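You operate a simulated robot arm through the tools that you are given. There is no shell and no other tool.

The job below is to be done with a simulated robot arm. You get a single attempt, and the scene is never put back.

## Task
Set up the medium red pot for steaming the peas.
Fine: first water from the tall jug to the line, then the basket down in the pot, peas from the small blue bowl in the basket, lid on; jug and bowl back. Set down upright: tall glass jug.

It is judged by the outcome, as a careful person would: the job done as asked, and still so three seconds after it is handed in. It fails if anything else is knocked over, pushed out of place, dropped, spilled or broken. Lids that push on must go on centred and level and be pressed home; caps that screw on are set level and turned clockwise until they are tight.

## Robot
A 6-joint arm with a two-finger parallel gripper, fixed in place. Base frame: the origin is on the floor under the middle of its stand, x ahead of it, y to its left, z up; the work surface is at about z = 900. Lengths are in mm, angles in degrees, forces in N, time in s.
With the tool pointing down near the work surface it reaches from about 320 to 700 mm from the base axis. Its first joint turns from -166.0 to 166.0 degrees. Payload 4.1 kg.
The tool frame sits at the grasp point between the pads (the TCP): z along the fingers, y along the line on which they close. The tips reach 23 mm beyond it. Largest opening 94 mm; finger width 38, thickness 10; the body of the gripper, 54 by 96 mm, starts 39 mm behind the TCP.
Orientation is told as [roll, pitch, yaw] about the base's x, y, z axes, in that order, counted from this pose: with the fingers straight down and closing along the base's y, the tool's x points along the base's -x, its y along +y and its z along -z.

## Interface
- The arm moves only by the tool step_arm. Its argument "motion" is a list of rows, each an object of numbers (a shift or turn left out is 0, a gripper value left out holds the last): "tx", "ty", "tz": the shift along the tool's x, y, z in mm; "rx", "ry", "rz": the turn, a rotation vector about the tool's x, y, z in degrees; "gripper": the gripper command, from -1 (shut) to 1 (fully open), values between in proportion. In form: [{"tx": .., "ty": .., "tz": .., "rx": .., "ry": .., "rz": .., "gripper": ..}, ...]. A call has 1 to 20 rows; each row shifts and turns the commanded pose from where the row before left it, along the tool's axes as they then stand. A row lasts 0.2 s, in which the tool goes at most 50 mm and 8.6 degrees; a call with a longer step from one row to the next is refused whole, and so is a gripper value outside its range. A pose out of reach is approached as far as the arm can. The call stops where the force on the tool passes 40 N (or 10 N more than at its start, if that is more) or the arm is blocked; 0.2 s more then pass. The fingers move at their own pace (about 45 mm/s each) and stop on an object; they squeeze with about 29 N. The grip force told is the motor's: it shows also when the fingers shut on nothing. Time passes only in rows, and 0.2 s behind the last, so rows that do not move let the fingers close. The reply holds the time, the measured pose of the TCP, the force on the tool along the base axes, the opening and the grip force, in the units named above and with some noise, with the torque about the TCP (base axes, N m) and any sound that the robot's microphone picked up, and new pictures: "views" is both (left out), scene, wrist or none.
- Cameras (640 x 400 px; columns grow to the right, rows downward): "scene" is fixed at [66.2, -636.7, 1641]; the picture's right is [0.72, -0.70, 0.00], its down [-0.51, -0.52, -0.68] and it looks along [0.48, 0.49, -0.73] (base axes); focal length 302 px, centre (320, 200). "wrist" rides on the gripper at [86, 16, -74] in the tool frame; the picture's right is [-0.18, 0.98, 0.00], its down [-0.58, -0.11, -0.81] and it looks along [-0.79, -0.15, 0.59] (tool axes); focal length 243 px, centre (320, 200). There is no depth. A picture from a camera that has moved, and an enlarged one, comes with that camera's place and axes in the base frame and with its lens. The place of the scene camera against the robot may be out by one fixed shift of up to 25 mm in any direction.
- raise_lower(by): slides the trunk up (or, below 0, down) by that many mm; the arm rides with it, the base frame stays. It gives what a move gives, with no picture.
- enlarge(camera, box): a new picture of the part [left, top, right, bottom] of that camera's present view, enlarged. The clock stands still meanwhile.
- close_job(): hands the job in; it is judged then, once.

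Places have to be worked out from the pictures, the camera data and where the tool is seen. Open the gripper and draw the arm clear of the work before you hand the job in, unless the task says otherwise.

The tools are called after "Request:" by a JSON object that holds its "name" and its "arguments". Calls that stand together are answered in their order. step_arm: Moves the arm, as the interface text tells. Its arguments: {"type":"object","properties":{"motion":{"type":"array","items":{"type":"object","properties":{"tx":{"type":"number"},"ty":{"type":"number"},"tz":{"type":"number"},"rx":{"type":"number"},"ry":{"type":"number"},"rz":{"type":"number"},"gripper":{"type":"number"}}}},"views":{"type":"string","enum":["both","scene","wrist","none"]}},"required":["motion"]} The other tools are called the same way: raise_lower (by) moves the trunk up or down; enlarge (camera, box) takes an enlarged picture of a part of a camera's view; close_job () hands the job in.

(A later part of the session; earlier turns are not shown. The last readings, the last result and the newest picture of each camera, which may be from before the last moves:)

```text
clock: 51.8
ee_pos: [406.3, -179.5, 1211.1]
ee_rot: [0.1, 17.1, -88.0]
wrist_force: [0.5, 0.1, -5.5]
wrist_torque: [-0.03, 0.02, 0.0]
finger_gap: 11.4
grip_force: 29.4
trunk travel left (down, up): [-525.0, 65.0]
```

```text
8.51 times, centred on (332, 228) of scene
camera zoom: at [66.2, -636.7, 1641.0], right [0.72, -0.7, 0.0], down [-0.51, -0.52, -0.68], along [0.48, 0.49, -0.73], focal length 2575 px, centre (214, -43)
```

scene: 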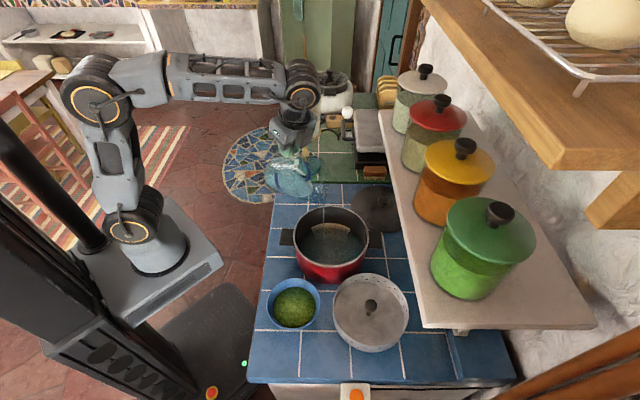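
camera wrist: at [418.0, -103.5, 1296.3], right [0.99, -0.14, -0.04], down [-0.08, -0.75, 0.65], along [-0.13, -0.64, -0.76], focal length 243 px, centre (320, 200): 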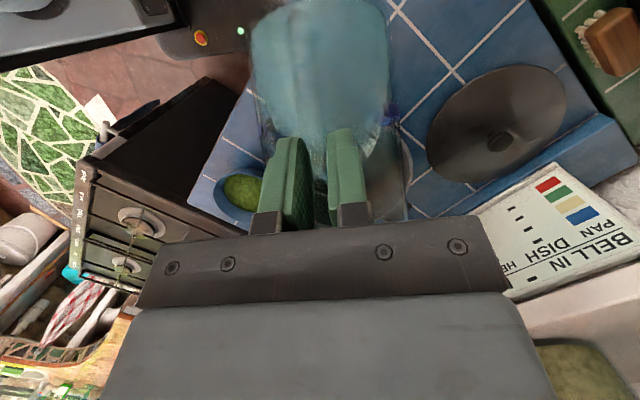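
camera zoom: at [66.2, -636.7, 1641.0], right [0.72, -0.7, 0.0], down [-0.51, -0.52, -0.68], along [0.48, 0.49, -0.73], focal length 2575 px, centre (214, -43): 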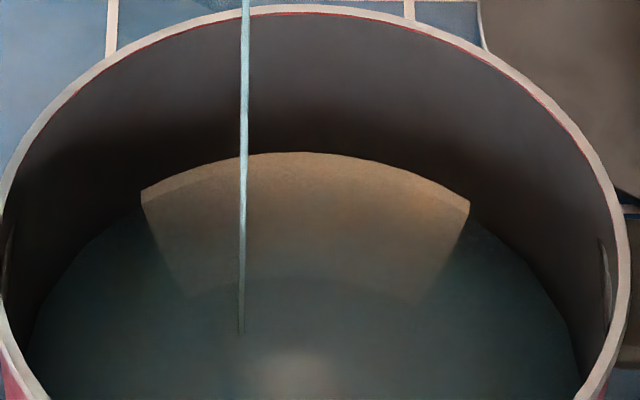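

The water has reached the band and is covering its lower part, with a thin stream still running. I allow a short moment more and then tilt back to stop.

Request:
{"name": "step_arm", "arguments": {"motion": [{}, {"tx": 5.47, "tz": 10.07, "ry": -4}, {"tx": 5.47, "tz": 10.07, "ry": -4}, {"tx": 5.47, "tz": 10.07, "ry": -4}, {"tx": 5.47, "tz": 10.07, "ry": -4}, {"tx": 5.47, "tz": 10.07, "ry": -4}, {}, {}, {}, {}], "views": "scene"}}

Request:
{"name": "enlarge", "arguments": {"camera": "scene", "box": [315, 210, 355, 240]}}

Request:
{"name": "enlarge", "arguments": {"camera": "scene", "box": [345, 220, 361, 236]}}

```text
clock: 54.0
ee_pos: [402.4, -143.9, 1165.5]
ee_rot: [0.0, -2.8, -88.0]
wrist_force: [-0.2, 0.9, -4.9]
wrist_torque: [0.1, 0.03, 0.02]
finger_gap: 11.7
grip_force: 29.5
trunk travel left (down, up): [-525.0, 65.0]
```

scene: 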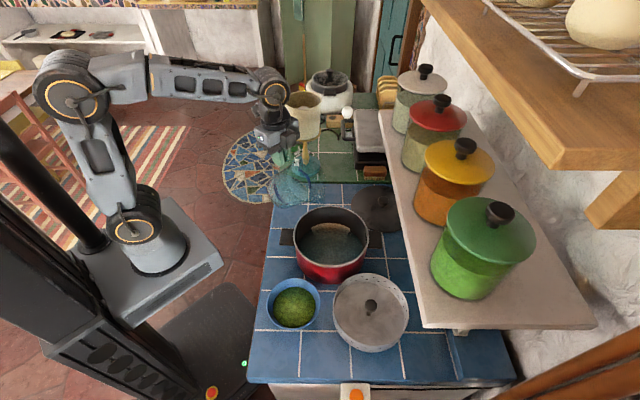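

```text
13.33 times, centred on (335, 225) of scene
camera zoom: at [66.2, -636.7, 1641.0], right [0.72, -0.7, 0.0], down [-0.51, -0.52, -0.68], along [0.48, 0.49, -0.73], focal length 4034 px, centre (120, -133)
```

zoom: 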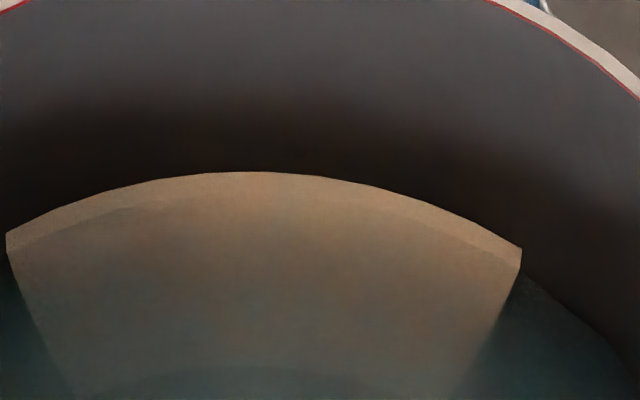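

```text
16.00 times, centred on (353, 228) of scene
camera zoom: at [66.2, -636.7, 1641.0], right [0.72, -0.7, 0.0], down [-0.51, -0.52, -0.68], along [0.48, 0.49, -0.73], focal length 4840 px, centre (-208, -248)
```

zoom: 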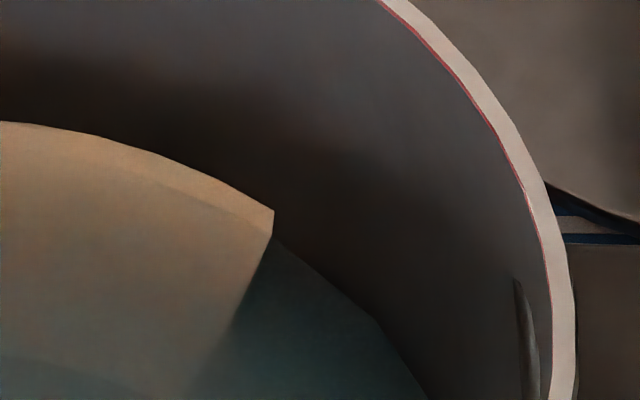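

Request:
{"name": "enlarge", "arguments": {"camera": "scene", "box": [326, 219, 342, 229]}}

Request:
{"name": "enlarge", "arguments": {"camera": "scene", "box": [310, 222, 322, 232]}}

Request:
{"name": "step_arm", "arguments": {"motion": [{}], "views": "none"}}

Request:
{"name": "step_arm", "arguments": {"motion": [{}], "views": "none"}}

Request:
{"name": "step_arm", "arguments": {"motion": [{}], "views": "none"}}

Request:
{"name": "step_arm", "arguments": {"motion": [{}], "views": "none"}}

```text
16.00 times, centred on (334, 224) of scene
camera zoom: at [66.2, -636.7, 1641.0], right [0.72, -0.7, 0.0], down [-0.51, -0.52, -0.68], along [0.48, 0.49, -0.73], focal length 4840 px, centre (96, -184)
```

zoom: 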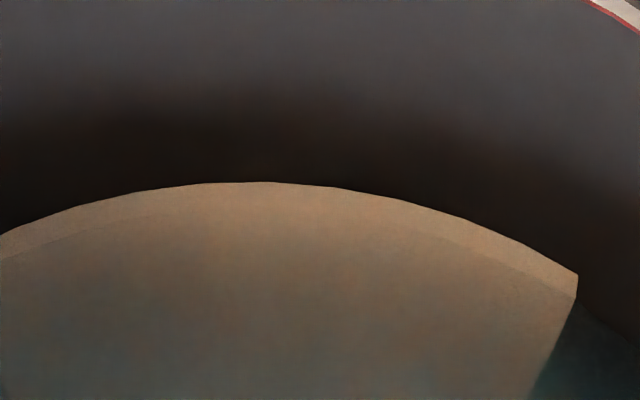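

```text
16.00 times, centred on (316, 227) of scene
camera zoom: at [66.2, -636.7, 1641.0], right [0.72, -0.7, 0.0], down [-0.51, -0.52, -0.68], along [0.48, 0.49, -0.73], focal length 4840 px, centre (384, -232)
```

zoom: 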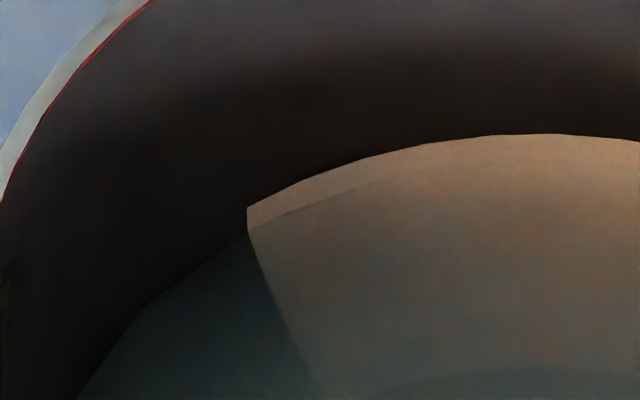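

```text
clock: 54.4
ee_pos: [402.6, -144.5, 1165.2]
ee_rot: [0.1, -2.8, -88.0]
wrist_force: [0.7, 0.0, -4.5]
wrist_torque: [0.13, 0.02, -0.01]
finger_gap: 11.5
grip_force: 29.2
trunk travel left (down, up): [-525.0, 65.0]
```

```text
clock: 54.8
ee_pos: [403.7, -144.5, 1167.5]
ee_rot: [-0.1, -2.9, -88.0]
wrist_force: [-0.6, -0.5, -4.6]
wrist_torque: [0.07, -0.02, -0.02]
finger_gap: 11.3
grip_force: 28.5
trunk travel left (down, up): [-525.0, 65.0]
```

```text
clock: 55.2
ee_pos: [402.8, -144.8, 1165.8]
ee_rot: [0.0, -2.8, -88.1]
wrist_force: [-0.3, 0.7, -5.0]
wrist_torque: [0.14, 0.0, 0.01]
finger_gap: 11.2
grip_force: 28.8
trunk travel left (down, up): [-525.0, 65.0]
```

```text
clock: 55.6
ee_pos: [403.2, -144.3, 1166.3]
ee_rot: [0.0, -2.8, -88.1]
wrist_force: [-0.9, 0.0, -4.7]
wrist_torque: [0.13, 0.02, 0.02]
finger_gap: 11.5
grip_force: 28.4
trunk travel left (down, up): [-525.0, 65.0]
```

Averaging readings gives about 4.74 N, and the water surface just touches the bottom edge of the band. I add a bit more so the surface sits on the middle of the line, tilting back to 62° and waiting briefly.

Request:
{"name": "step_arm", "arguments": {"motion": [{"tx": -6.16, "tz": -9.66, "ry": 4}, {"tx": -6.16, "tz": -9.66, "ry": 4}, {"tx": -6.16, "tz": -9.66, "ry": 4}, {"tx": -6.16, "tz": -9.66, "ry": 4}, {"tx": -6.16, "tz": -9.66, "ry": 4}, {}, {}, {}], "views": "scene"}}

Request:
{"name": "enlarge", "arguments": {"camera": "scene", "box": [310, 215, 326, 235]}}

Request:
{"name": "enlarge", "arguments": {"camera": "scene", "box": [345, 220, 361, 236]}}

```text
clock: 57.4
ee_pos: [405.8, -178.3, 1211.2]
ee_rot: [-0.1, 17.1, -88.0]
wrist_force: [1.2, -0.2, -4.4]
wrist_torque: [-0.01, 0.0, 0.01]
finger_gap: 11.6
grip_force: 28.6
trunk travel left (down, up): [-525.0, 65.0]
```

scene: 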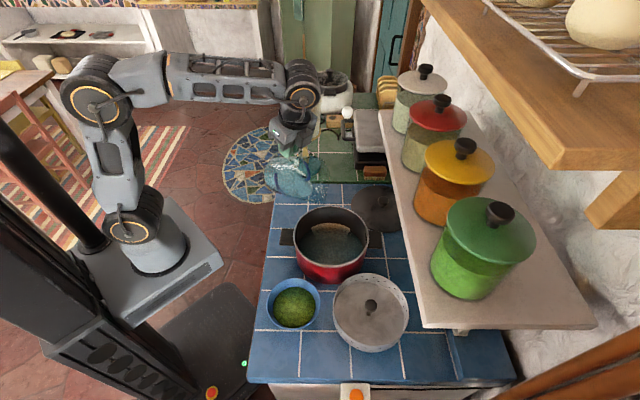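

```text
16.00 times, centred on (318, 225) of scene
camera zoom: at [66.2, -636.7, 1641.0], right [0.72, -0.7, 0.0], down [-0.51, -0.52, -0.68], along [0.48, 0.49, -0.73], focal length 4840 px, centre (352, -200)
```

zoom: 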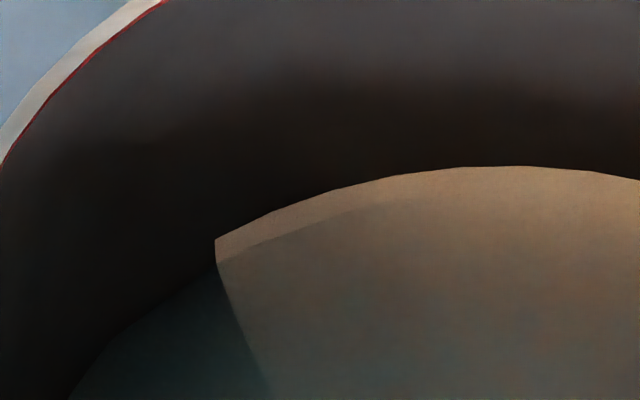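

```text
16.00 times, centred on (353, 228) of scene
camera zoom: at [66.2, -636.7, 1641.0], right [0.72, -0.7, 0.0], down [-0.51, -0.52, -0.68], along [0.48, 0.49, -0.73], focal length 4840 px, centre (-208, -248)
```

zoom: 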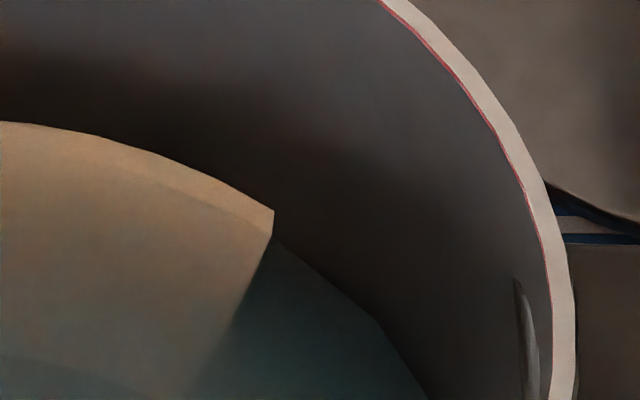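

Not flowing at this tilt. I add 2° and watch.

Request:
{"name": "step_arm", "arguments": {"motion": [{"tx": -3, "tz": -4.88, "ry": 2}, {}, {}, {}, {}, {}, {}], "views": "scene"}}

Request:
{"name": "enlarge", "arguments": {"camera": "scene", "box": [310, 215, 326, 235]}}

Request:
{"name": "enlarge", "arguments": {"camera": "scene", "box": [300, 205, 365, 252]}}

```text
clock: 59.0
ee_pos: [404.0, -181.0, 1215.6]
ee_rot: [0.0, 19.1, -88.0]
wrist_force: [-0.1, -0.2, -4.7]
wrist_torque: [-0.04, 0.0, -0.01]
finger_gap: 11.7
grip_force: 28.7
trunk travel left (down, up): [-525.0, 65.0]
```

scene: 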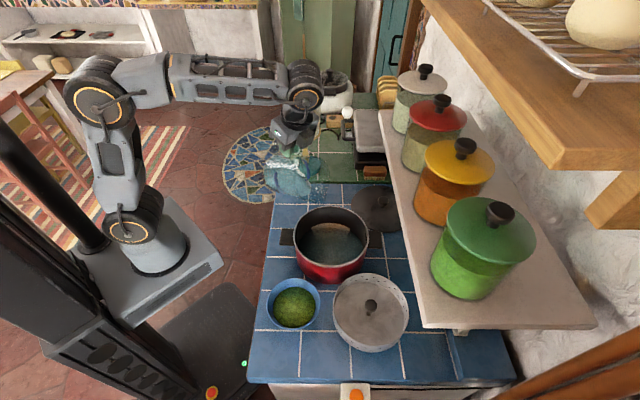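

```text
16.00 times, centred on (318, 225) of scene
camera zoom: at [66.2, -636.7, 1641.0], right [0.72, -0.7, 0.0], down [-0.51, -0.52, -0.68], along [0.48, 0.49, -0.73], focal length 4840 px, centre (352, -200)
```

zoom: 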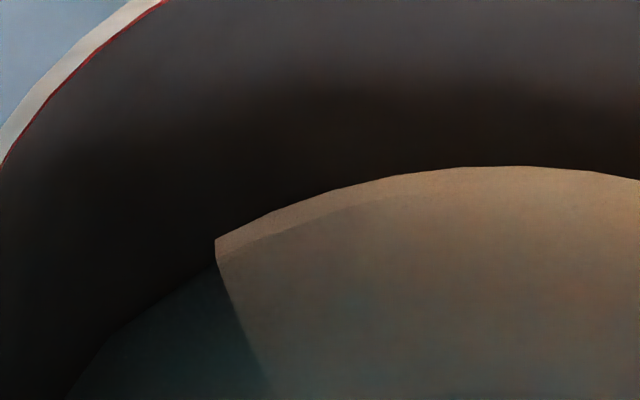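

```text
8.51 times, centred on (332, 228) of scene
camera zoom: at [66.2, -636.7, 1641.0], right [0.72, -0.7, 0.0], down [-0.51, -0.52, -0.68], along [0.48, 0.49, -0.73], focal length 2575 px, centre (214, -43)
```

zoom: 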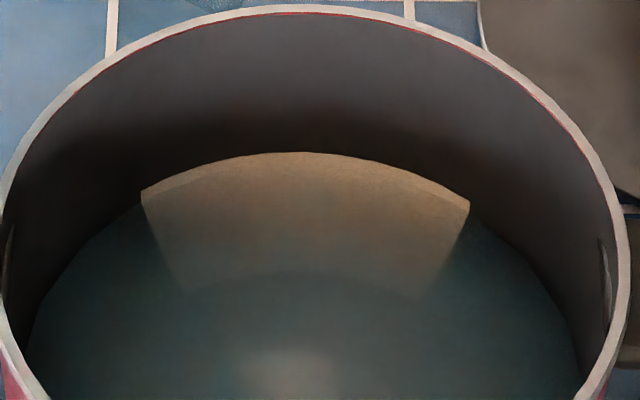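

Request:
{"name": "step_arm", "arguments": {"motion": [{"tx": -3, "tz": -4.88, "ry": 2}, {}, {}, {}, {}, {}, {}, {}], "views": "scene"}}

Request:
{"name": "enlarge", "arguments": {"camera": "scene", "box": [310, 215, 326, 235]}}

Request:
{"name": "enlarge", "arguments": {"camera": "scene", "box": [345, 220, 361, 236]}}

```text
clock: 60.8
ee_pos: [404.7, -187.4, 1219.1]
ee_rot: [0.1, 21.0, -87.9]
wrist_force: [-0.6, -0.4, -3.3]
wrist_torque: [-0.03, 0.01, 0.0]
finger_gap: 11.4
grip_force: 29.1
trunk travel left (down, up): [-525.0, 65.0]
```

scene: 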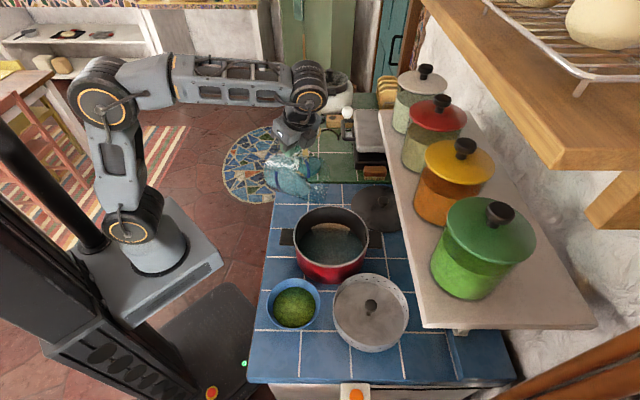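

```text
16.00 times, centred on (318, 225) of scene
camera zoom: at [66.2, -636.7, 1641.0], right [0.72, -0.7, 0.0], down [-0.51, -0.52, -0.68], along [0.48, 0.49, -0.73], focal length 4840 px, centre (352, -200)
```

zoom: 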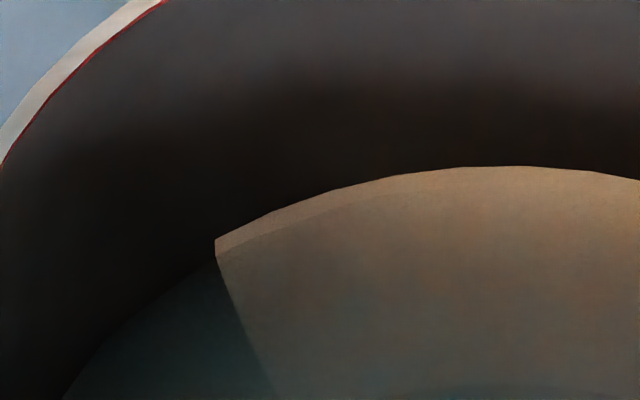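

```text
16.00 times, centred on (353, 228) of scene
camera zoom: at [66.2, -636.7, 1641.0], right [0.72, -0.7, 0.0], down [-0.51, -0.52, -0.68], along [0.48, 0.49, -0.73], focal length 4840 px, centre (-208, -248)
```

zoom: 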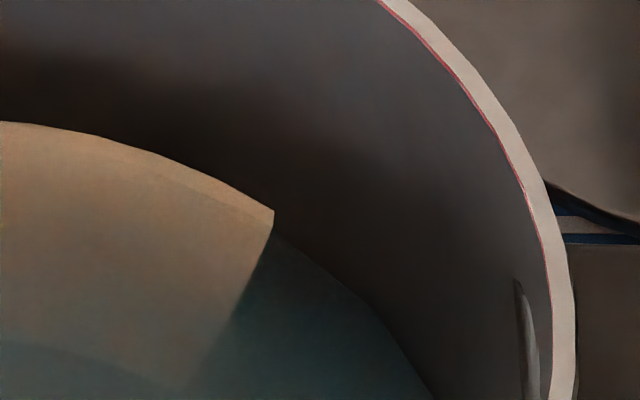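

The surface now covers about a third of the band. I add one last 1°, then tilt back upright.

Request:
{"name": "step_arm", "arguments": {"motion": [{"tx": -1.5, "tz": -2.46, "ry": 1}, {}, {}, {}, {}, {"tx": 5.47, "tz": 10.07, "ry": -4}, {"tx": 5.47, "tz": 10.07, "ry": -4}, {"tx": 5.47, "tz": 10.07, "ry": -4}, {"tx": 5.47, "tz": 10.07, "ry": -4}, {"tx": 5.47, "tz": 10.07, "ry": -4}, {}, {}, {}], "views": "scene"}}

Request:
{"name": "enlarge", "arguments": {"camera": "scene", "box": [310, 215, 326, 235]}}

Request:
{"name": "enlarge", "arguments": {"camera": "scene", "box": [345, 220, 361, 236]}}

```text
clock: 63.6
ee_pos: [403.7, -152.1, 1177.7]
ee_rot: [-0.1, 2.1, -88.0]
wrist_force: [0.1, 0.3, -4.1]
wrist_torque: [0.1, 0.02, 0.01]
finger_gap: 11.4
grip_force: 28.9
trunk travel left (down, up): [-525.0, 65.0]
```

scene: 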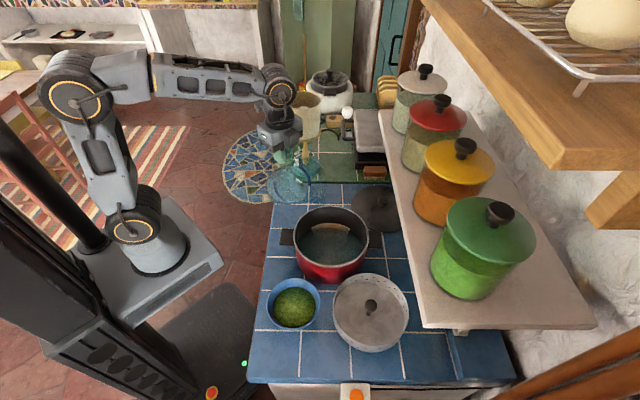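

```text
16.00 times, centred on (318, 225) of scene
camera zoom: at [66.2, -636.7, 1641.0], right [0.72, -0.7, 0.0], down [-0.51, -0.52, -0.68], along [0.48, 0.49, -0.73], focal length 4840 px, centre (352, -200)
```

zoom: 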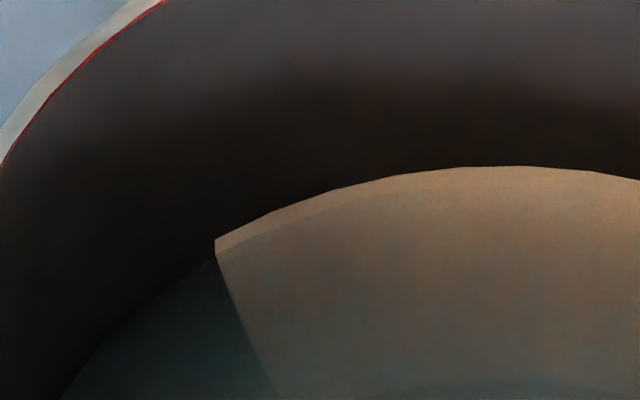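

```text
16.00 times, centred on (353, 228) of scene
camera zoom: at [66.2, -636.7, 1641.0], right [0.72, -0.7, 0.0], down [-0.51, -0.52, -0.68], along [0.48, 0.49, -0.73], focal length 4840 px, centre (-208, -248)
```

zoom: 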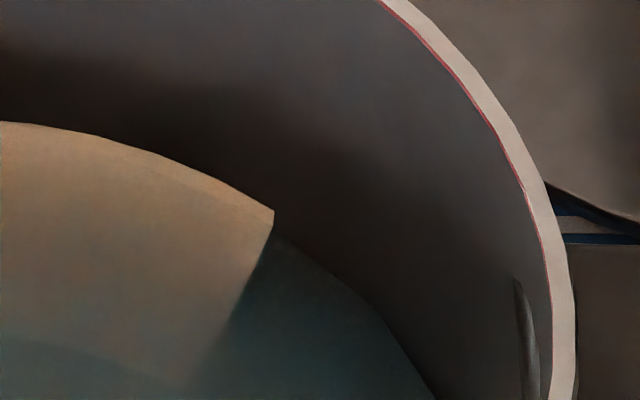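

The level now sits around the middle of the line. I bring the jug back upright along the reverse path.

Request:
{"name": "step_arm", "arguments": {"motion": [{"tx": 5.47, "tz": 10.07, "ry": -4}, {"tx": 5.47, "tz": 10.07, "ry": -4}, {"tx": 5.47, "tz": 10.07, "ry": -4}, {"tx": -2.75, "tz": -15.75}, {"tx": -2.75, "tz": -15.75}, {"tx": 5.47, "tz": 10.07, "ry": -4}, {"tx": 5.47, "tz": 10.07, "ry": -4}, {"tx": 5.47, "tz": 10.07, "ry": -4}, {"tx": -6.53, "tz": -16.24}, {"tx": -6.53, "tz": -16.24}, {"tx": -6.53, "tz": -16.24}, {"tx": -6.53, "tz": -16.24}, {"tx": 5.47, "tz": 10.07, "ry": -4}, {"tx": 5.47, "tz": 10.07, "ry": -4}, {"tx": 5.47, "tz": 10.07, "ry": -4}, {"tx": 5.47, "tz": 10.07, "ry": -4}, {"tx": 5.47, "tz": 10.07, "ry": -4}, {"tx": 4.3, "tz": 7.77, "ry": -3.1}, {}], "views": "both"}}

```text
clock: 67.6
ee_pos: [402.6, -130.8, 1151.7]
ee_rot: [-0.1, -45.0, -87.9]
wrist_force: [-0.1, 1.3, -3.4]
wrist_torque: [0.31, 0.02, 0.0]
finger_gap: 11.6
grip_force: 28.9
trunk travel left (down, up): [-525.0, 65.0]
camera wrist: at [414.3, -16.7, 1142.4], right [0.99, -0.1, 0.13], down [-0.11, 0.16, 0.98], along [-0.11, -0.98, 0.14], focal length 243 px, centre (320, 200)
```

scene: 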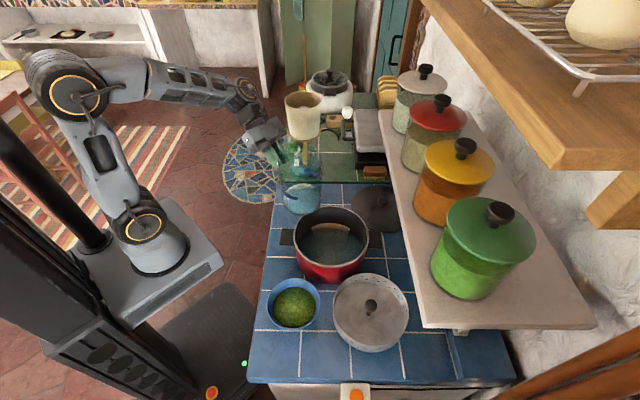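
wrist: 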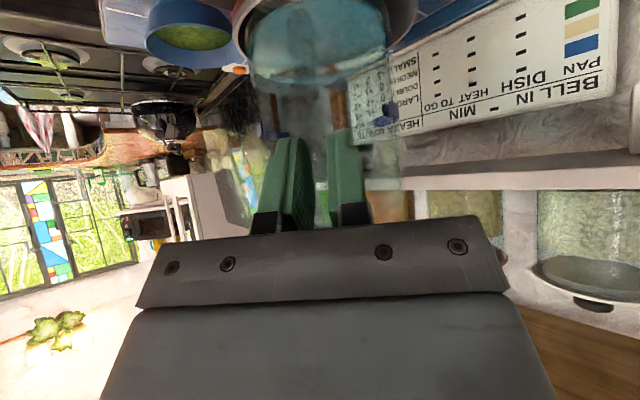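

The return pose matches the outbound one. I retrace translation and yaw to above the jug's original spot.

Request:
{"name": "step_arm", "arguments": {"motion": [{"tx": 4, "ty": 8, "tz": -4}, {"tx": 8, "ty": 15, "tz": -8}, {"tx": 9, "ty": 17, "tz": -9}, {"tx": 9, "ty": 17, "tz": -9}, {"tx": 8, "ty": 16, "tz": -8}, {"tx": 4, "ty": 8, "tz": -4}, {"rx": -4.35, "rz": -4.35}, {"rx": -4.3, "rz": -4.3}, {"rx": -4.3, "rz": -4.3}, {"rx": -2.6, "rz": -2.6}, {}], "views": "none"}}

Request:
{"name": "step_arm", "arguments": {"motion": [{"tx": 12, "tz": 12}, {"tx": 16, "tz": 16}, {"tx": 16, "tz": 16}, {"tx": 16, "tz": 16}, {"tx": 16, "tz": 16}, {"tx": 12, "tz": 12}, {"tx": 7, "tz": 7}, {}], "views": "both"}}

Request:
{"name": "enlarge", "arguments": {"camera": "scene", "box": [260, 130, 360, 220]}}

```text
clock: 70.0
ee_pos: [482.0, -67.6, 1149.1]
ee_rot: [0.0, -44.9, -65.9]
wrist_force: [0.5, -0.6, -3.3]
wrist_torque: [0.25, 0.1, 0.0]
finger_gap: 11.4
grip_force: 28.3
trunk travel left (down, up): [-525.0, 65.0]
```

```text
clock: 71.8
ee_pos: [481.1, -69.6, 1018.0]
ee_rot: [0.0, -44.9, -66.0]
wrist_force: [-0.1, 0.1, -3.9]
wrist_torque: [0.28, 0.15, -0.01]
finger_gap: 11.3
grip_force: 28.8
trunk travel left (down, up): [-525.0, 65.0]
camera wrist: at [450.0, 41.4, 1008.3], right [0.95, 0.28, 0.13], down [-0.16, 0.1, 0.98], along [0.26, -0.95, 0.14], focal length 243 px, centre (320, 200)
```

scene: 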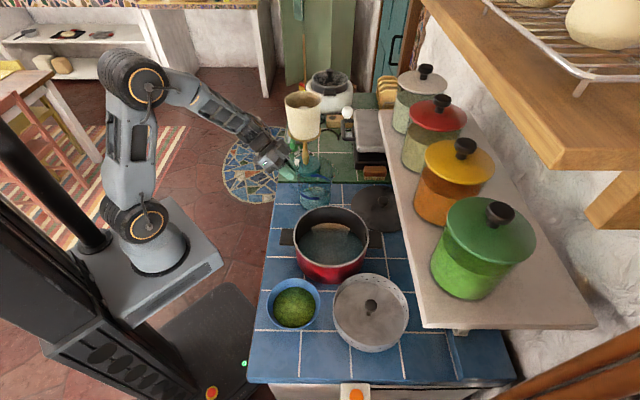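
wrist: 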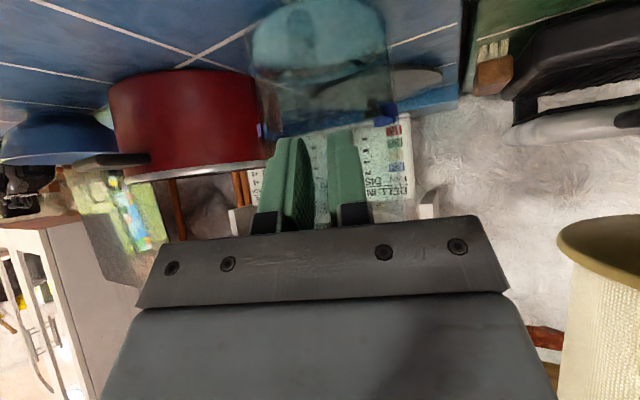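

```text
4.44 times, centred on (310, 175) of scene
camera zoom: at [66.2, -636.7, 1641.0], right [0.72, -0.7, 0.0], down [-0.51, -0.52, -0.68], along [0.48, 0.49, -0.73], focal length 1344 px, centre (364, 311)
```

zoom: 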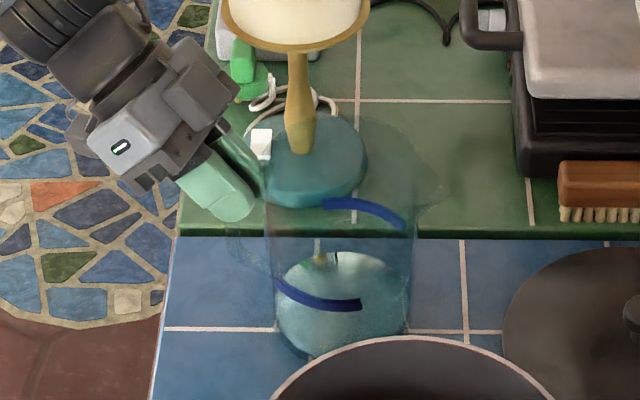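

The jug is upright just above its original spot. I lower it the last 13 mm slowly until it touches.

Request:
{"name": "step_arm", "arguments": {"motion": [{"tx": 2, "tz": 2}, {"tx": 2, "tz": 2}, {"tx": 2, "tz": 2}, {"tx": 1.5, "tz": 1.5}, {"tx": 0.8, "tz": 0.8}, {}], "views": "none"}}

```text
clock: 73.2
ee_pos: [482.1, -68.6, 1006.8]
ee_rot: [0.2, -45.1, -66.0]
wrist_force: [-0.1, 2.2, 7.2]
wrist_torque: [-0.92, -0.25, -0.02]
finger_gap: 11.5
grip_force: 28.5
trunk travel left (down, up): [-525.0, 65.0]
```

Contact felt (about 7 N upward). I ease off half a millimetre and open the fingers gently.

Request:
{"name": "step_arm", "arguments": {"motion": [{"tx": -0.4, "tz": -0.4}, {}, {"gripper": -0.6}, {"gripper": -0.4}, {"gripper": -0.1}, {"gripper": -0.1}, {}], "views": "both"}}

Request:
{"name": "enlarge", "arguments": {"camera": "scene", "box": [260, 130, 360, 220]}}

Request:
{"name": "enlarge", "arguments": {"camera": "wrist", "box": [220, 0, 420, 160]}}

```text
clock: 74.8
ee_pos: [481.2, -68.8, 1005.7]
ee_rot: [0.1, -45.0, -66.1]
wrist_force: [-0.6, -0.2, -0.1]
wrist_torque: [0.0, 0.0, -0.02]
finger_gap: 42.5
grip_force: 0.1
trunk travel left (down, up): [-525.0, 65.0]
camera wrist: at [450.1, 42.1, 997.5], right [0.95, 0.28, 0.13], down [-0.16, 0.1, 0.98], along [0.26, -0.95, 0.14], focal length 243 px, centre (320, 200)
```

scene: 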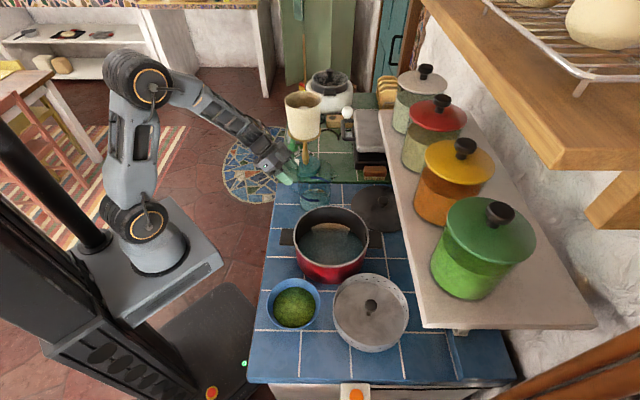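
wrist: 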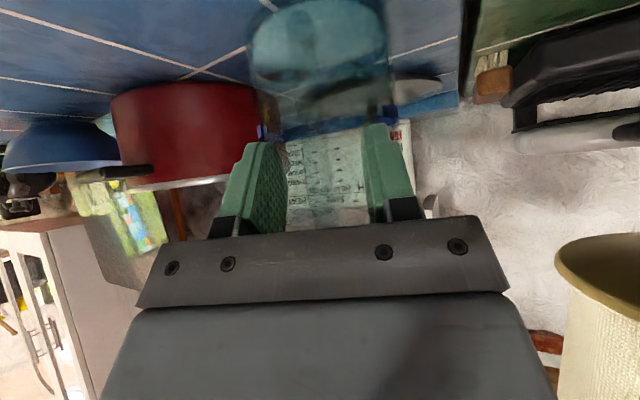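

```text
4.44 times, centred on (310, 175) of scene
camera zoom: at [66.2, -636.7, 1641.0], right [0.72, -0.7, 0.0], down [-0.51, -0.52, -0.68], along [0.48, 0.49, -0.73], focal length 1344 px, centre (364, 311)
```

zoom: 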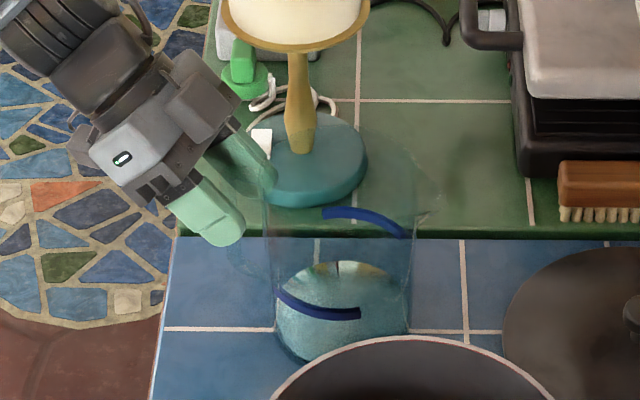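

```text
2.50 times, centred on (320, 80) of wrist
camera zoom: at [450.1, 42.1, 997.5], right [0.95, 0.28, 0.13], down [-0.16, 0.1, 0.98], along [0.26, -0.95, 0.14], focal length 606 px, centre (320, 500)
```

zoom: 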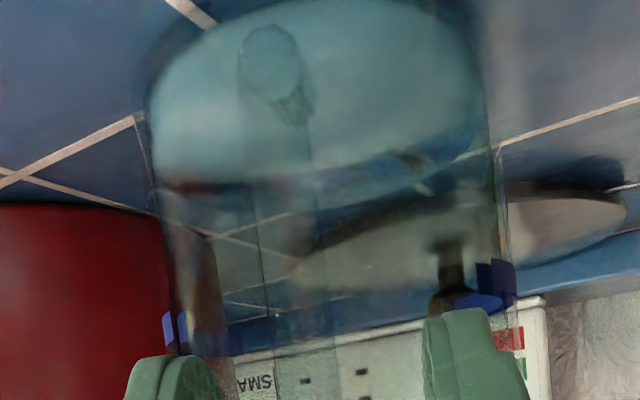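

The jug stands upright at its original place with the remaining water. I retreat along the tool axis, straighten up and move to survey the basket, bowl and pot.

Request:
{"name": "step_arm", "arguments": {"motion": [{"tz": -25}, {"tz": -30}, {"tz": -35}, {"tz": -30}, {"ry": 7.5, "tz": -10}, {"ry": 7.5, "tz": -10}, {"ry": 7.5, "tz": -10}, {"ry": 7.5, "tz": -10}, {"ry": 7.5, "tz": -10}, {"ry": 7.5, "tz": -10}, {"tz": -30}, {"tz": -30}], "views": "none"}}

Request:
{"name": "step_arm", "arguments": {"motion": [{"tx": -28.7, "ty": -32.9}, {"tx": -28.7, "ty": -32.9}, {"tx": -28.7, "ty": -32.9}, {"tx": -28.7, "ty": -32.9}, {"tx": -28.7, "ty": -32.9}, {"tx": -28.7, "ty": -32.9}, {"tx": -28.7, "ty": -32.9}, {"tx": -28.7, "ty": -32.9}, {"tx": -28.7, "ty": -32.9}, {"tx": -28.7, "ty": -32.9}, {"rz": -6.67}, {"rz": -6.67}, {"rz": -6.67}, {"ry": 7.5}, {"ry": 7.5}], "views": "both"}}

```text
clock: 77.4
ee_pos: [438.1, 33.1, 1202.5]
ee_rot: [0.0, -0.1, -66.0]
wrist_force: [-0.9, 0.0, 0.4]
wrist_torque: [0.0, -0.03, 0.02]
finger_gap: 42.1
grip_force: 0.1
trunk travel left (down, up): [-525.0, 65.0]
```

```text
clock: 80.6
ee_pos: [252.4, -364.8, 1202.6]
ee_rot: [-0.1, 15.1, -45.9]
wrist_force: [0.5, -0.2, -0.6]
wrist_torque: [-0.02, 0.0, -0.01]
finger_gap: 42.4
grip_force: 0.0
trunk travel left (down, up): [-525.0, 65.0]
camera wrist: at [219.2, -306.8, 1296.8], right [0.83, 0.56, -0.05], down [0.46, -0.63, 0.63], along [0.32, -0.54, -0.78], focal length 243 px, centre (320, 200)
```

scene: 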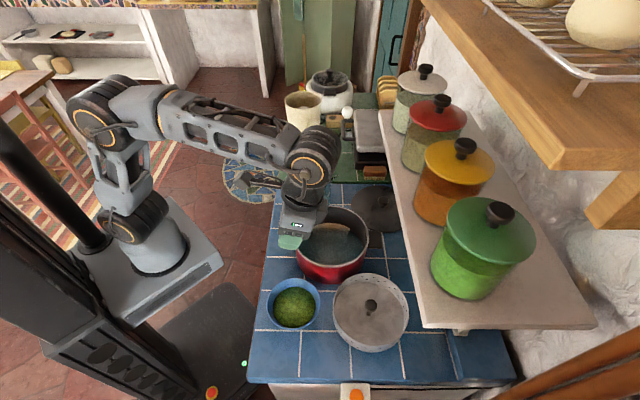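
wrist: 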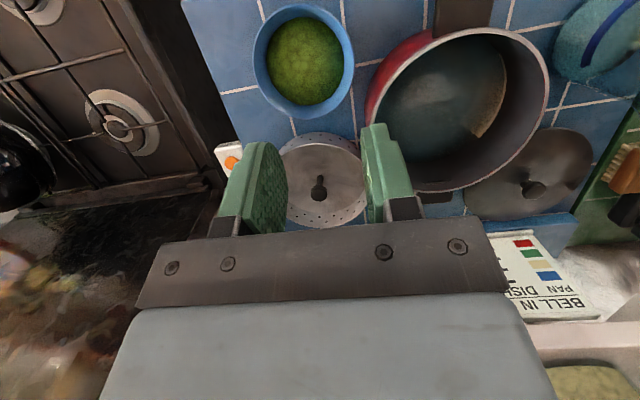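

Request:
{"name": "enlarge", "arguments": {"camera": "wrist", "box": [220, 0, 400, 240]}}

Request:
{"name": "enlarge", "arguments": {"camera": "wrist", "box": [360, 0, 600, 220]}}

Request:
{"name": "enlarge", "arguments": {"camera": "scene", "box": [325, 265, 415, 360]}}

```text
1.67 times, centred on (310, 120) of wrist
camera zoom: at [219.2, -306.8, 1296.8], right [0.83, 0.56, -0.05], down [0.46, -0.63, 0.63], along [0.32, -0.54, -0.78], focal length 404 px, centre (337, 333)
```

zoom: 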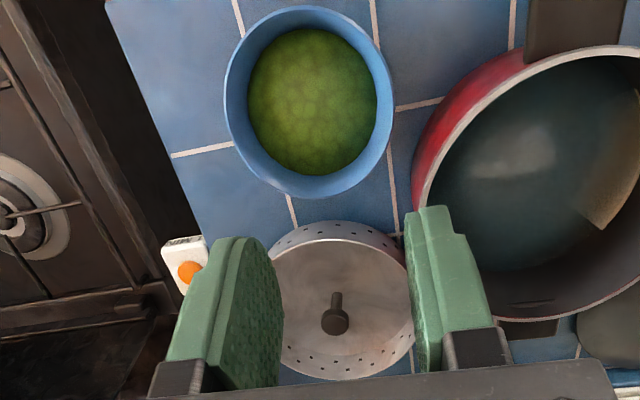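

```text
1.82 times, centred on (480, 110) of wrist
camera zoom: at [219.2, -306.8, 1296.8], right [0.83, 0.56, -0.05], down [0.46, -0.63, 0.63], along [0.32, -0.54, -0.78], focal length 441 px, centre (29, 364)
```

zoom: 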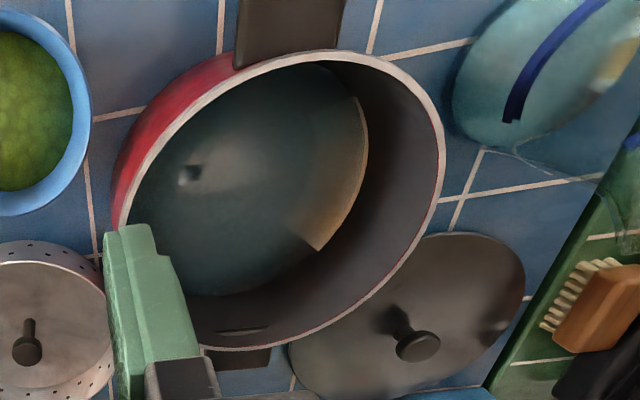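

```text
4.21 times, centred on (370, 312) of scene
camera zoom: at [66.2, -636.7, 1641.0], right [0.72, -0.7, 0.0], down [-0.51, -0.52, -0.68], along [0.48, 0.49, -0.73], focal length 1274 px, centre (110, -274)
```

zoom: 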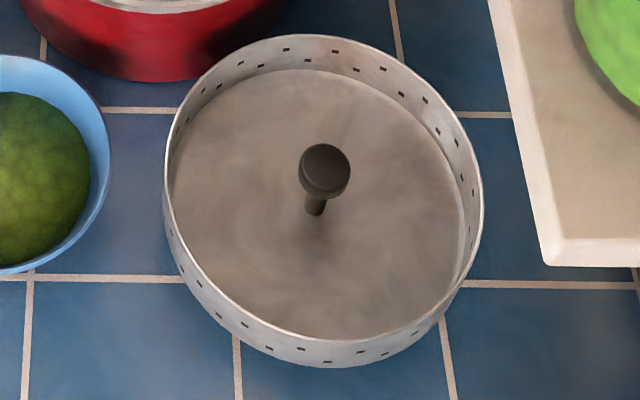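

Bowl, basket with its knob post, pot and lid are all clear. I take a lower look at the basket to measure its knob height and see whether it has feet.

Request:
{"name": "step_arm", "arguments": {"motion": [{"ry": -7.5, "tz": 20}, {"ry": -7.5, "tz": 30}, {"tz": 30}, {"tz": 30}, {"tz": 30}], "views": "wrist"}}

Request:
{"name": "enlarge", "arguments": {"camera": "wrist", "box": [220, 40, 420, 220]}}

```text
clock: 81.8
ee_pos: [244.3, -356.8, 1061.2]
ee_rot: [0.0, 0.0, -46.0]
wrist_force: [-0.5, -0.2, 0.2]
wrist_torque: [-0.06, -0.01, -0.01]
finger_gap: 42.1
grip_force: 0.1
trunk travel left (down, up): [-525.0, 65.0]
camera wrist: at [196.2, -283.1, 1136.7], right [0.83, 0.55, 0.0], down [0.33, -0.49, 0.81], along [0.44, -0.67, -0.59], focal length 243 px, centre (320, 200)
```

wrist: 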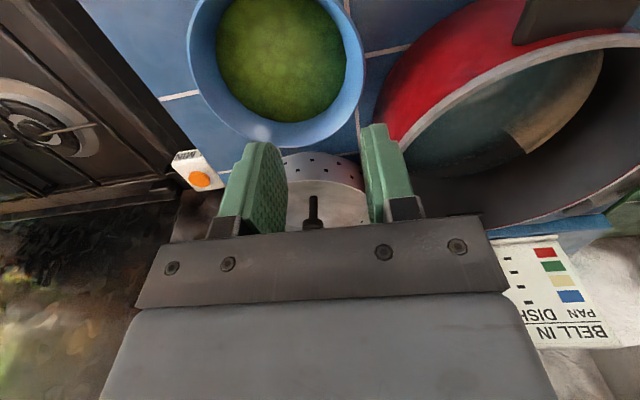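

```text
2.22 times, centred on (320, 130) of wrist
camera zoom: at [196.2, -283.1, 1136.7], right [0.83, 0.55, 0.0], down [0.33, -0.49, 0.81], along [0.44, -0.67, -0.59], focal length 539 px, centre (320, 356)
```

zoom: 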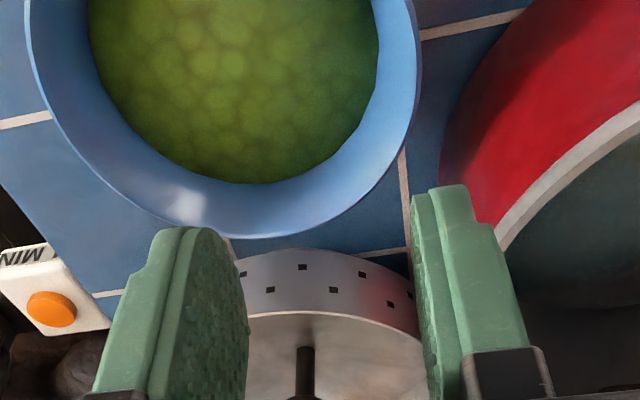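

The basket rim is at about z=973, its floor at about 932 on feet, and the knob near (339,-509,990). I move above the knob with the fingers opened to about 60 mm and check alignment.

Request:
{"name": "step_arm", "arguments": {"motion": [{"tz": -40, "gripper": 0.3}, {"tx": -43.8, "ty": -9.3}, {"tx": -43.8, "ty": -9.3}, {"tx": -43.8, "ty": -9.3}, {"tx": -43.8, "ty": -9.3}, {"tz": 30}], "views": "both"}}

Request:
{"name": "enlarge", "arguments": {"camera": "wrist", "box": [220, 20, 420, 220]}}

```text
clock: 83.2
ee_pos: [342.8, -509.8, 1073.5]
ee_rot: [0.0, 0.1, -45.9]
wrist_force: [0.3, -0.6, 0.9]
wrist_torque: [0.02, 0.02, 0.0]
finger_gap: 61.1
grip_force: 0.2
trunk travel left (down, up): [-525.0, 65.0]
camera wrist: at [295.2, -436.1, 1148.6], right [0.83, 0.55, 0.0], down [0.33, -0.49, 0.81], along [0.44, -0.67, -0.59], focal length 243 px, centre (320, 200)
```

scene: 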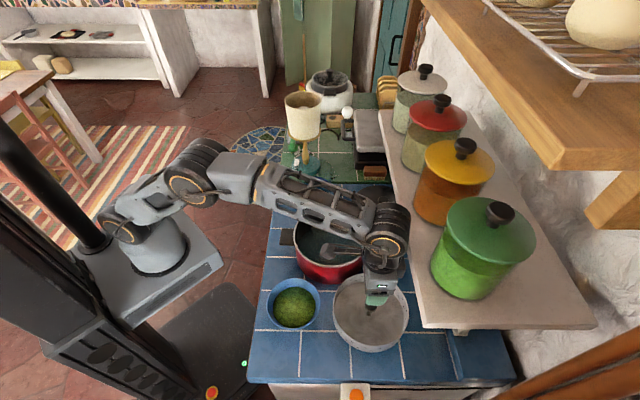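
wrist: 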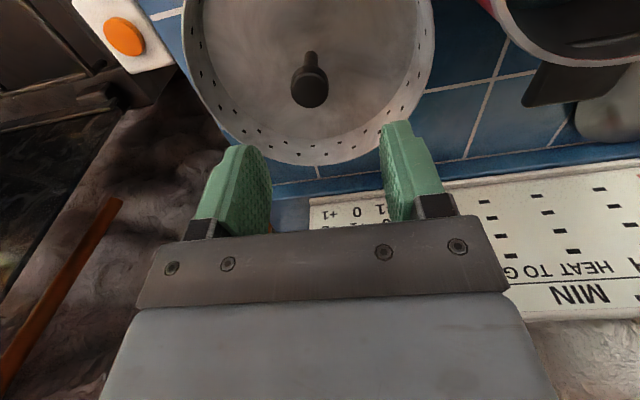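

```text
2.00 times, centred on (320, 120) of wrist
camera zoom: at [295.2, -436.1, 1148.6], right [0.83, 0.55, 0.0], down [0.33, -0.49, 0.81], along [0.44, -0.67, -0.59], focal length 485 px, centre (320, 360)
```

zoom: 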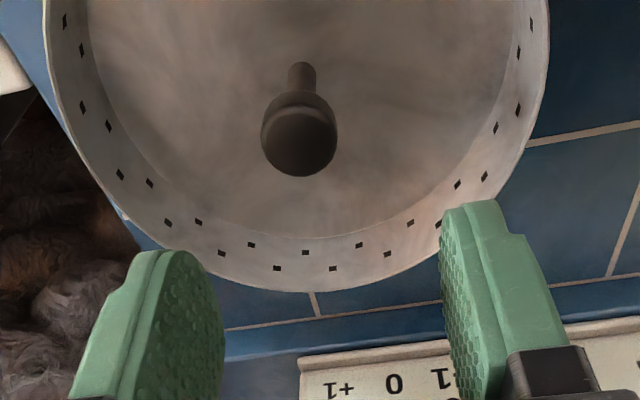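

The knob is about 5 mm left of the finger centre. I correct and descend to knob height.

Request:
{"name": "step_arm", "arguments": {"motion": [{"tx": 3, "ty": -5.2, "tz": 20}, {"tz": 25}, {"tz": 25}, {"tz": 14}], "views": "both"}}

Request:
{"name": "enlarge", "arguments": {"camera": "wrist", "box": [220, 60, 420, 240]}}

Request:
{"name": "enlarge", "arguments": {"camera": "scene", "box": [325, 255, 415, 360]}}

```text
clock: 84.2
ee_pos: [337.2, -511.4, 989.8]
ee_rot: [0.0, -0.1, -46.0]
wrist_force: [-0.3, 0.3, -0.4]
wrist_torque: [0.02, 0.02, -0.01]
finger_gap: 60.9
grip_force: 0.1
trunk travel left (down, up): [-525.0, 65.0]
camera wrist: at [287.4, -437.4, 1064.9], right [0.83, 0.55, 0.0], down [0.33, -0.49, 0.81], along [0.44, -0.67, -0.59], focal length 243 px, centre (320, 200)
```

scene: 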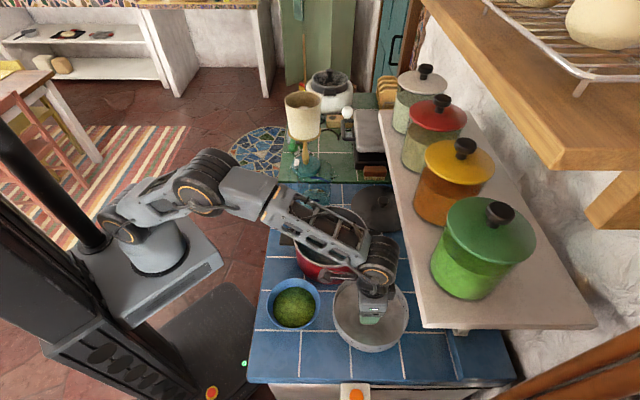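
wrist: 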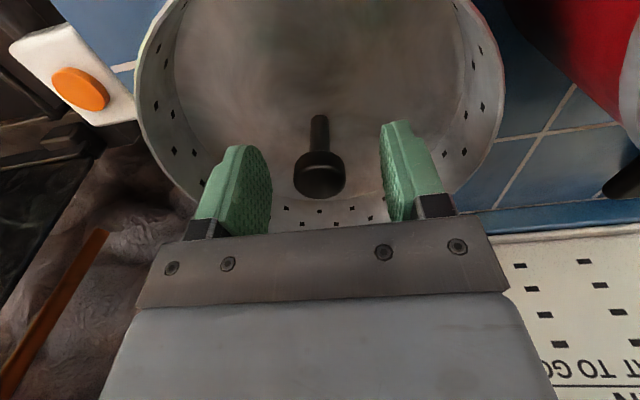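

```text
2.22 times, centred on (320, 150) of wrist
camera zoom: at [287.4, -437.4, 1064.9], right [0.83, 0.55, 0.0], down [0.33, -0.49, 0.81], along [0.44, -0.67, -0.59], focal length 539 px, centre (320, 311)
```

zoom: 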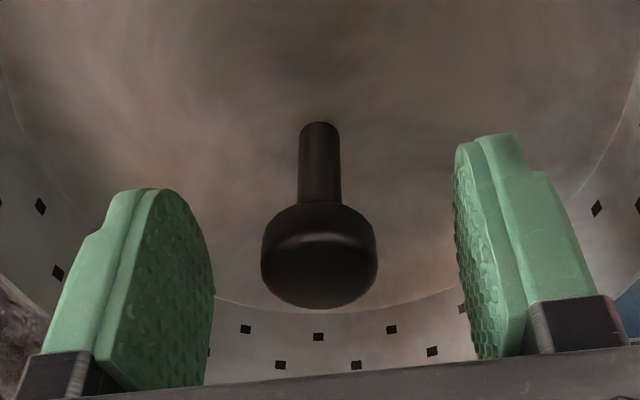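

```text
3.81 times, centred on (370, 308) of scene
camera zoom: at [66.2, -636.7, 1641.0], right [0.72, -0.7, 0.0], down [-0.51, -0.52, -0.68], along [0.48, 0.49, -0.73], focal length 1152 px, centre (130, -210)
```

zoom: 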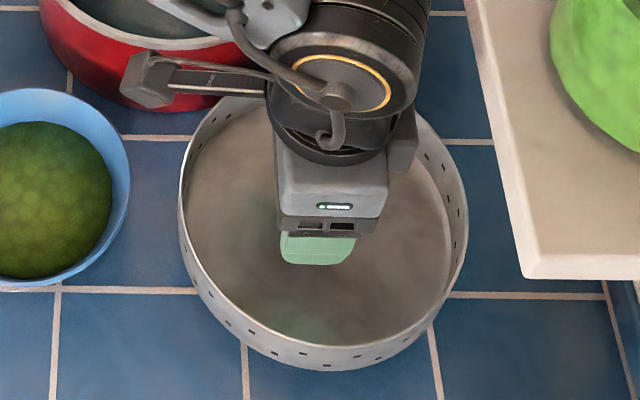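

The knob is centred between the fingers, a couple of millimetres low. I drop 2.5 mm and close on it.

Request:
{"name": "step_arm", "arguments": {"motion": [{"tz": 2.5}, {"gripper": -1}, {"gripper": -1}, {"gripper": -1}, {"gripper": -1}, {"gripper": -1}], "views": "wrist"}}

```text
clock: 85.6
ee_pos: [335.9, -510.8, 987.1]
ee_rot: [0.0, 0.0, -46.0]
wrist_force: [-0.5, -0.7, -0.6]
wrist_torque: [-0.1, 0.04, -0.02]
finger_gap: 27.3
grip_force: 28.5
trunk travel left (down, up): [-525.0, 65.0]
camera wrist: at [287.6, -437.3, 1062.4], right [0.83, 0.55, 0.0], down [0.33, -0.49, 0.81], along [0.44, -0.67, -0.59], focal length 243 px, centre (320, 200)
```

wrist: 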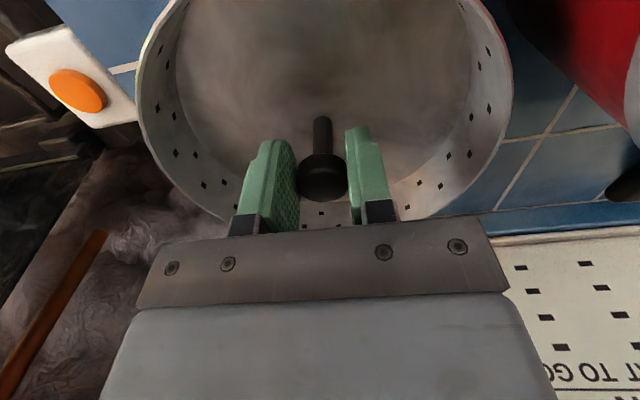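

Gripped at 27.3 mm. I lift slowly and check.

Request:
{"name": "step_arm", "arguments": {"motion": [{"tz": -10}, {"tz": -15}, {"tz": -25}, {"tz": -30}, {"tz": -30}, {"tz": -20}, {}], "views": "both"}}

Request:
{"name": "enlarge", "arguments": {"camera": "wrist", "box": [100, 0, 580, 240]}}

```text
clock: 87.2
ee_pos: [334.0, -510.9, 1116.9]
ee_rot: [0.1, -0.1, -46.0]
wrist_force: [0.1, -0.1, -2.8]
wrist_torque: [0.05, 0.04, 0.01]
finger_gap: 27.7
grip_force: 28.8
trunk travel left (down, up): [-525.0, 65.0]
camera wrist: at [286.1, -437.9, 1192.2], right [0.83, 0.55, 0.0], down [0.33, -0.49, 0.81], along [0.44, -0.67, -0.59], focal length 243 px, centre (320, 200)
```

scene: 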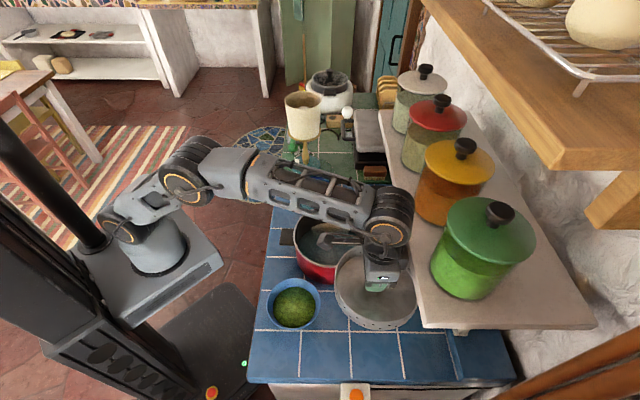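
wrist: 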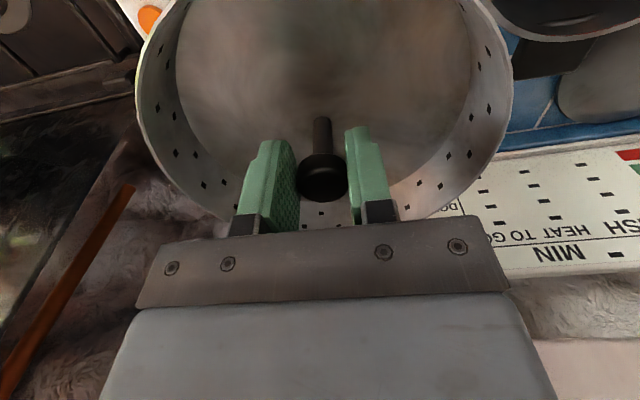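

```text
1.33 times, centred on (340, 120) of wrist
camera zoom: at [286.1, -437.9, 1192.2], right [0.83, 0.55, 0.0], down [0.33, -0.49, 0.81], along [0.44, -0.67, -0.59], focal length 324 px, centre (293, 307)
```

zoom: 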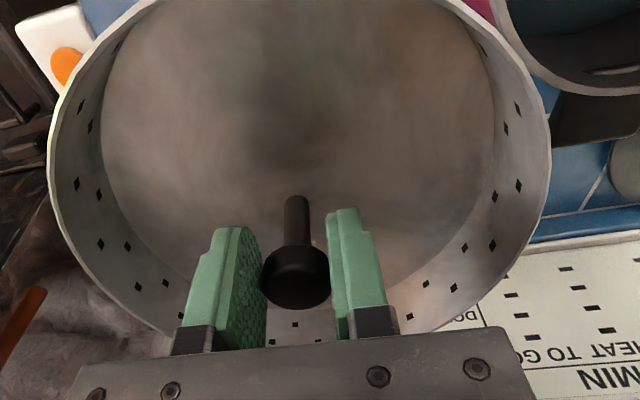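

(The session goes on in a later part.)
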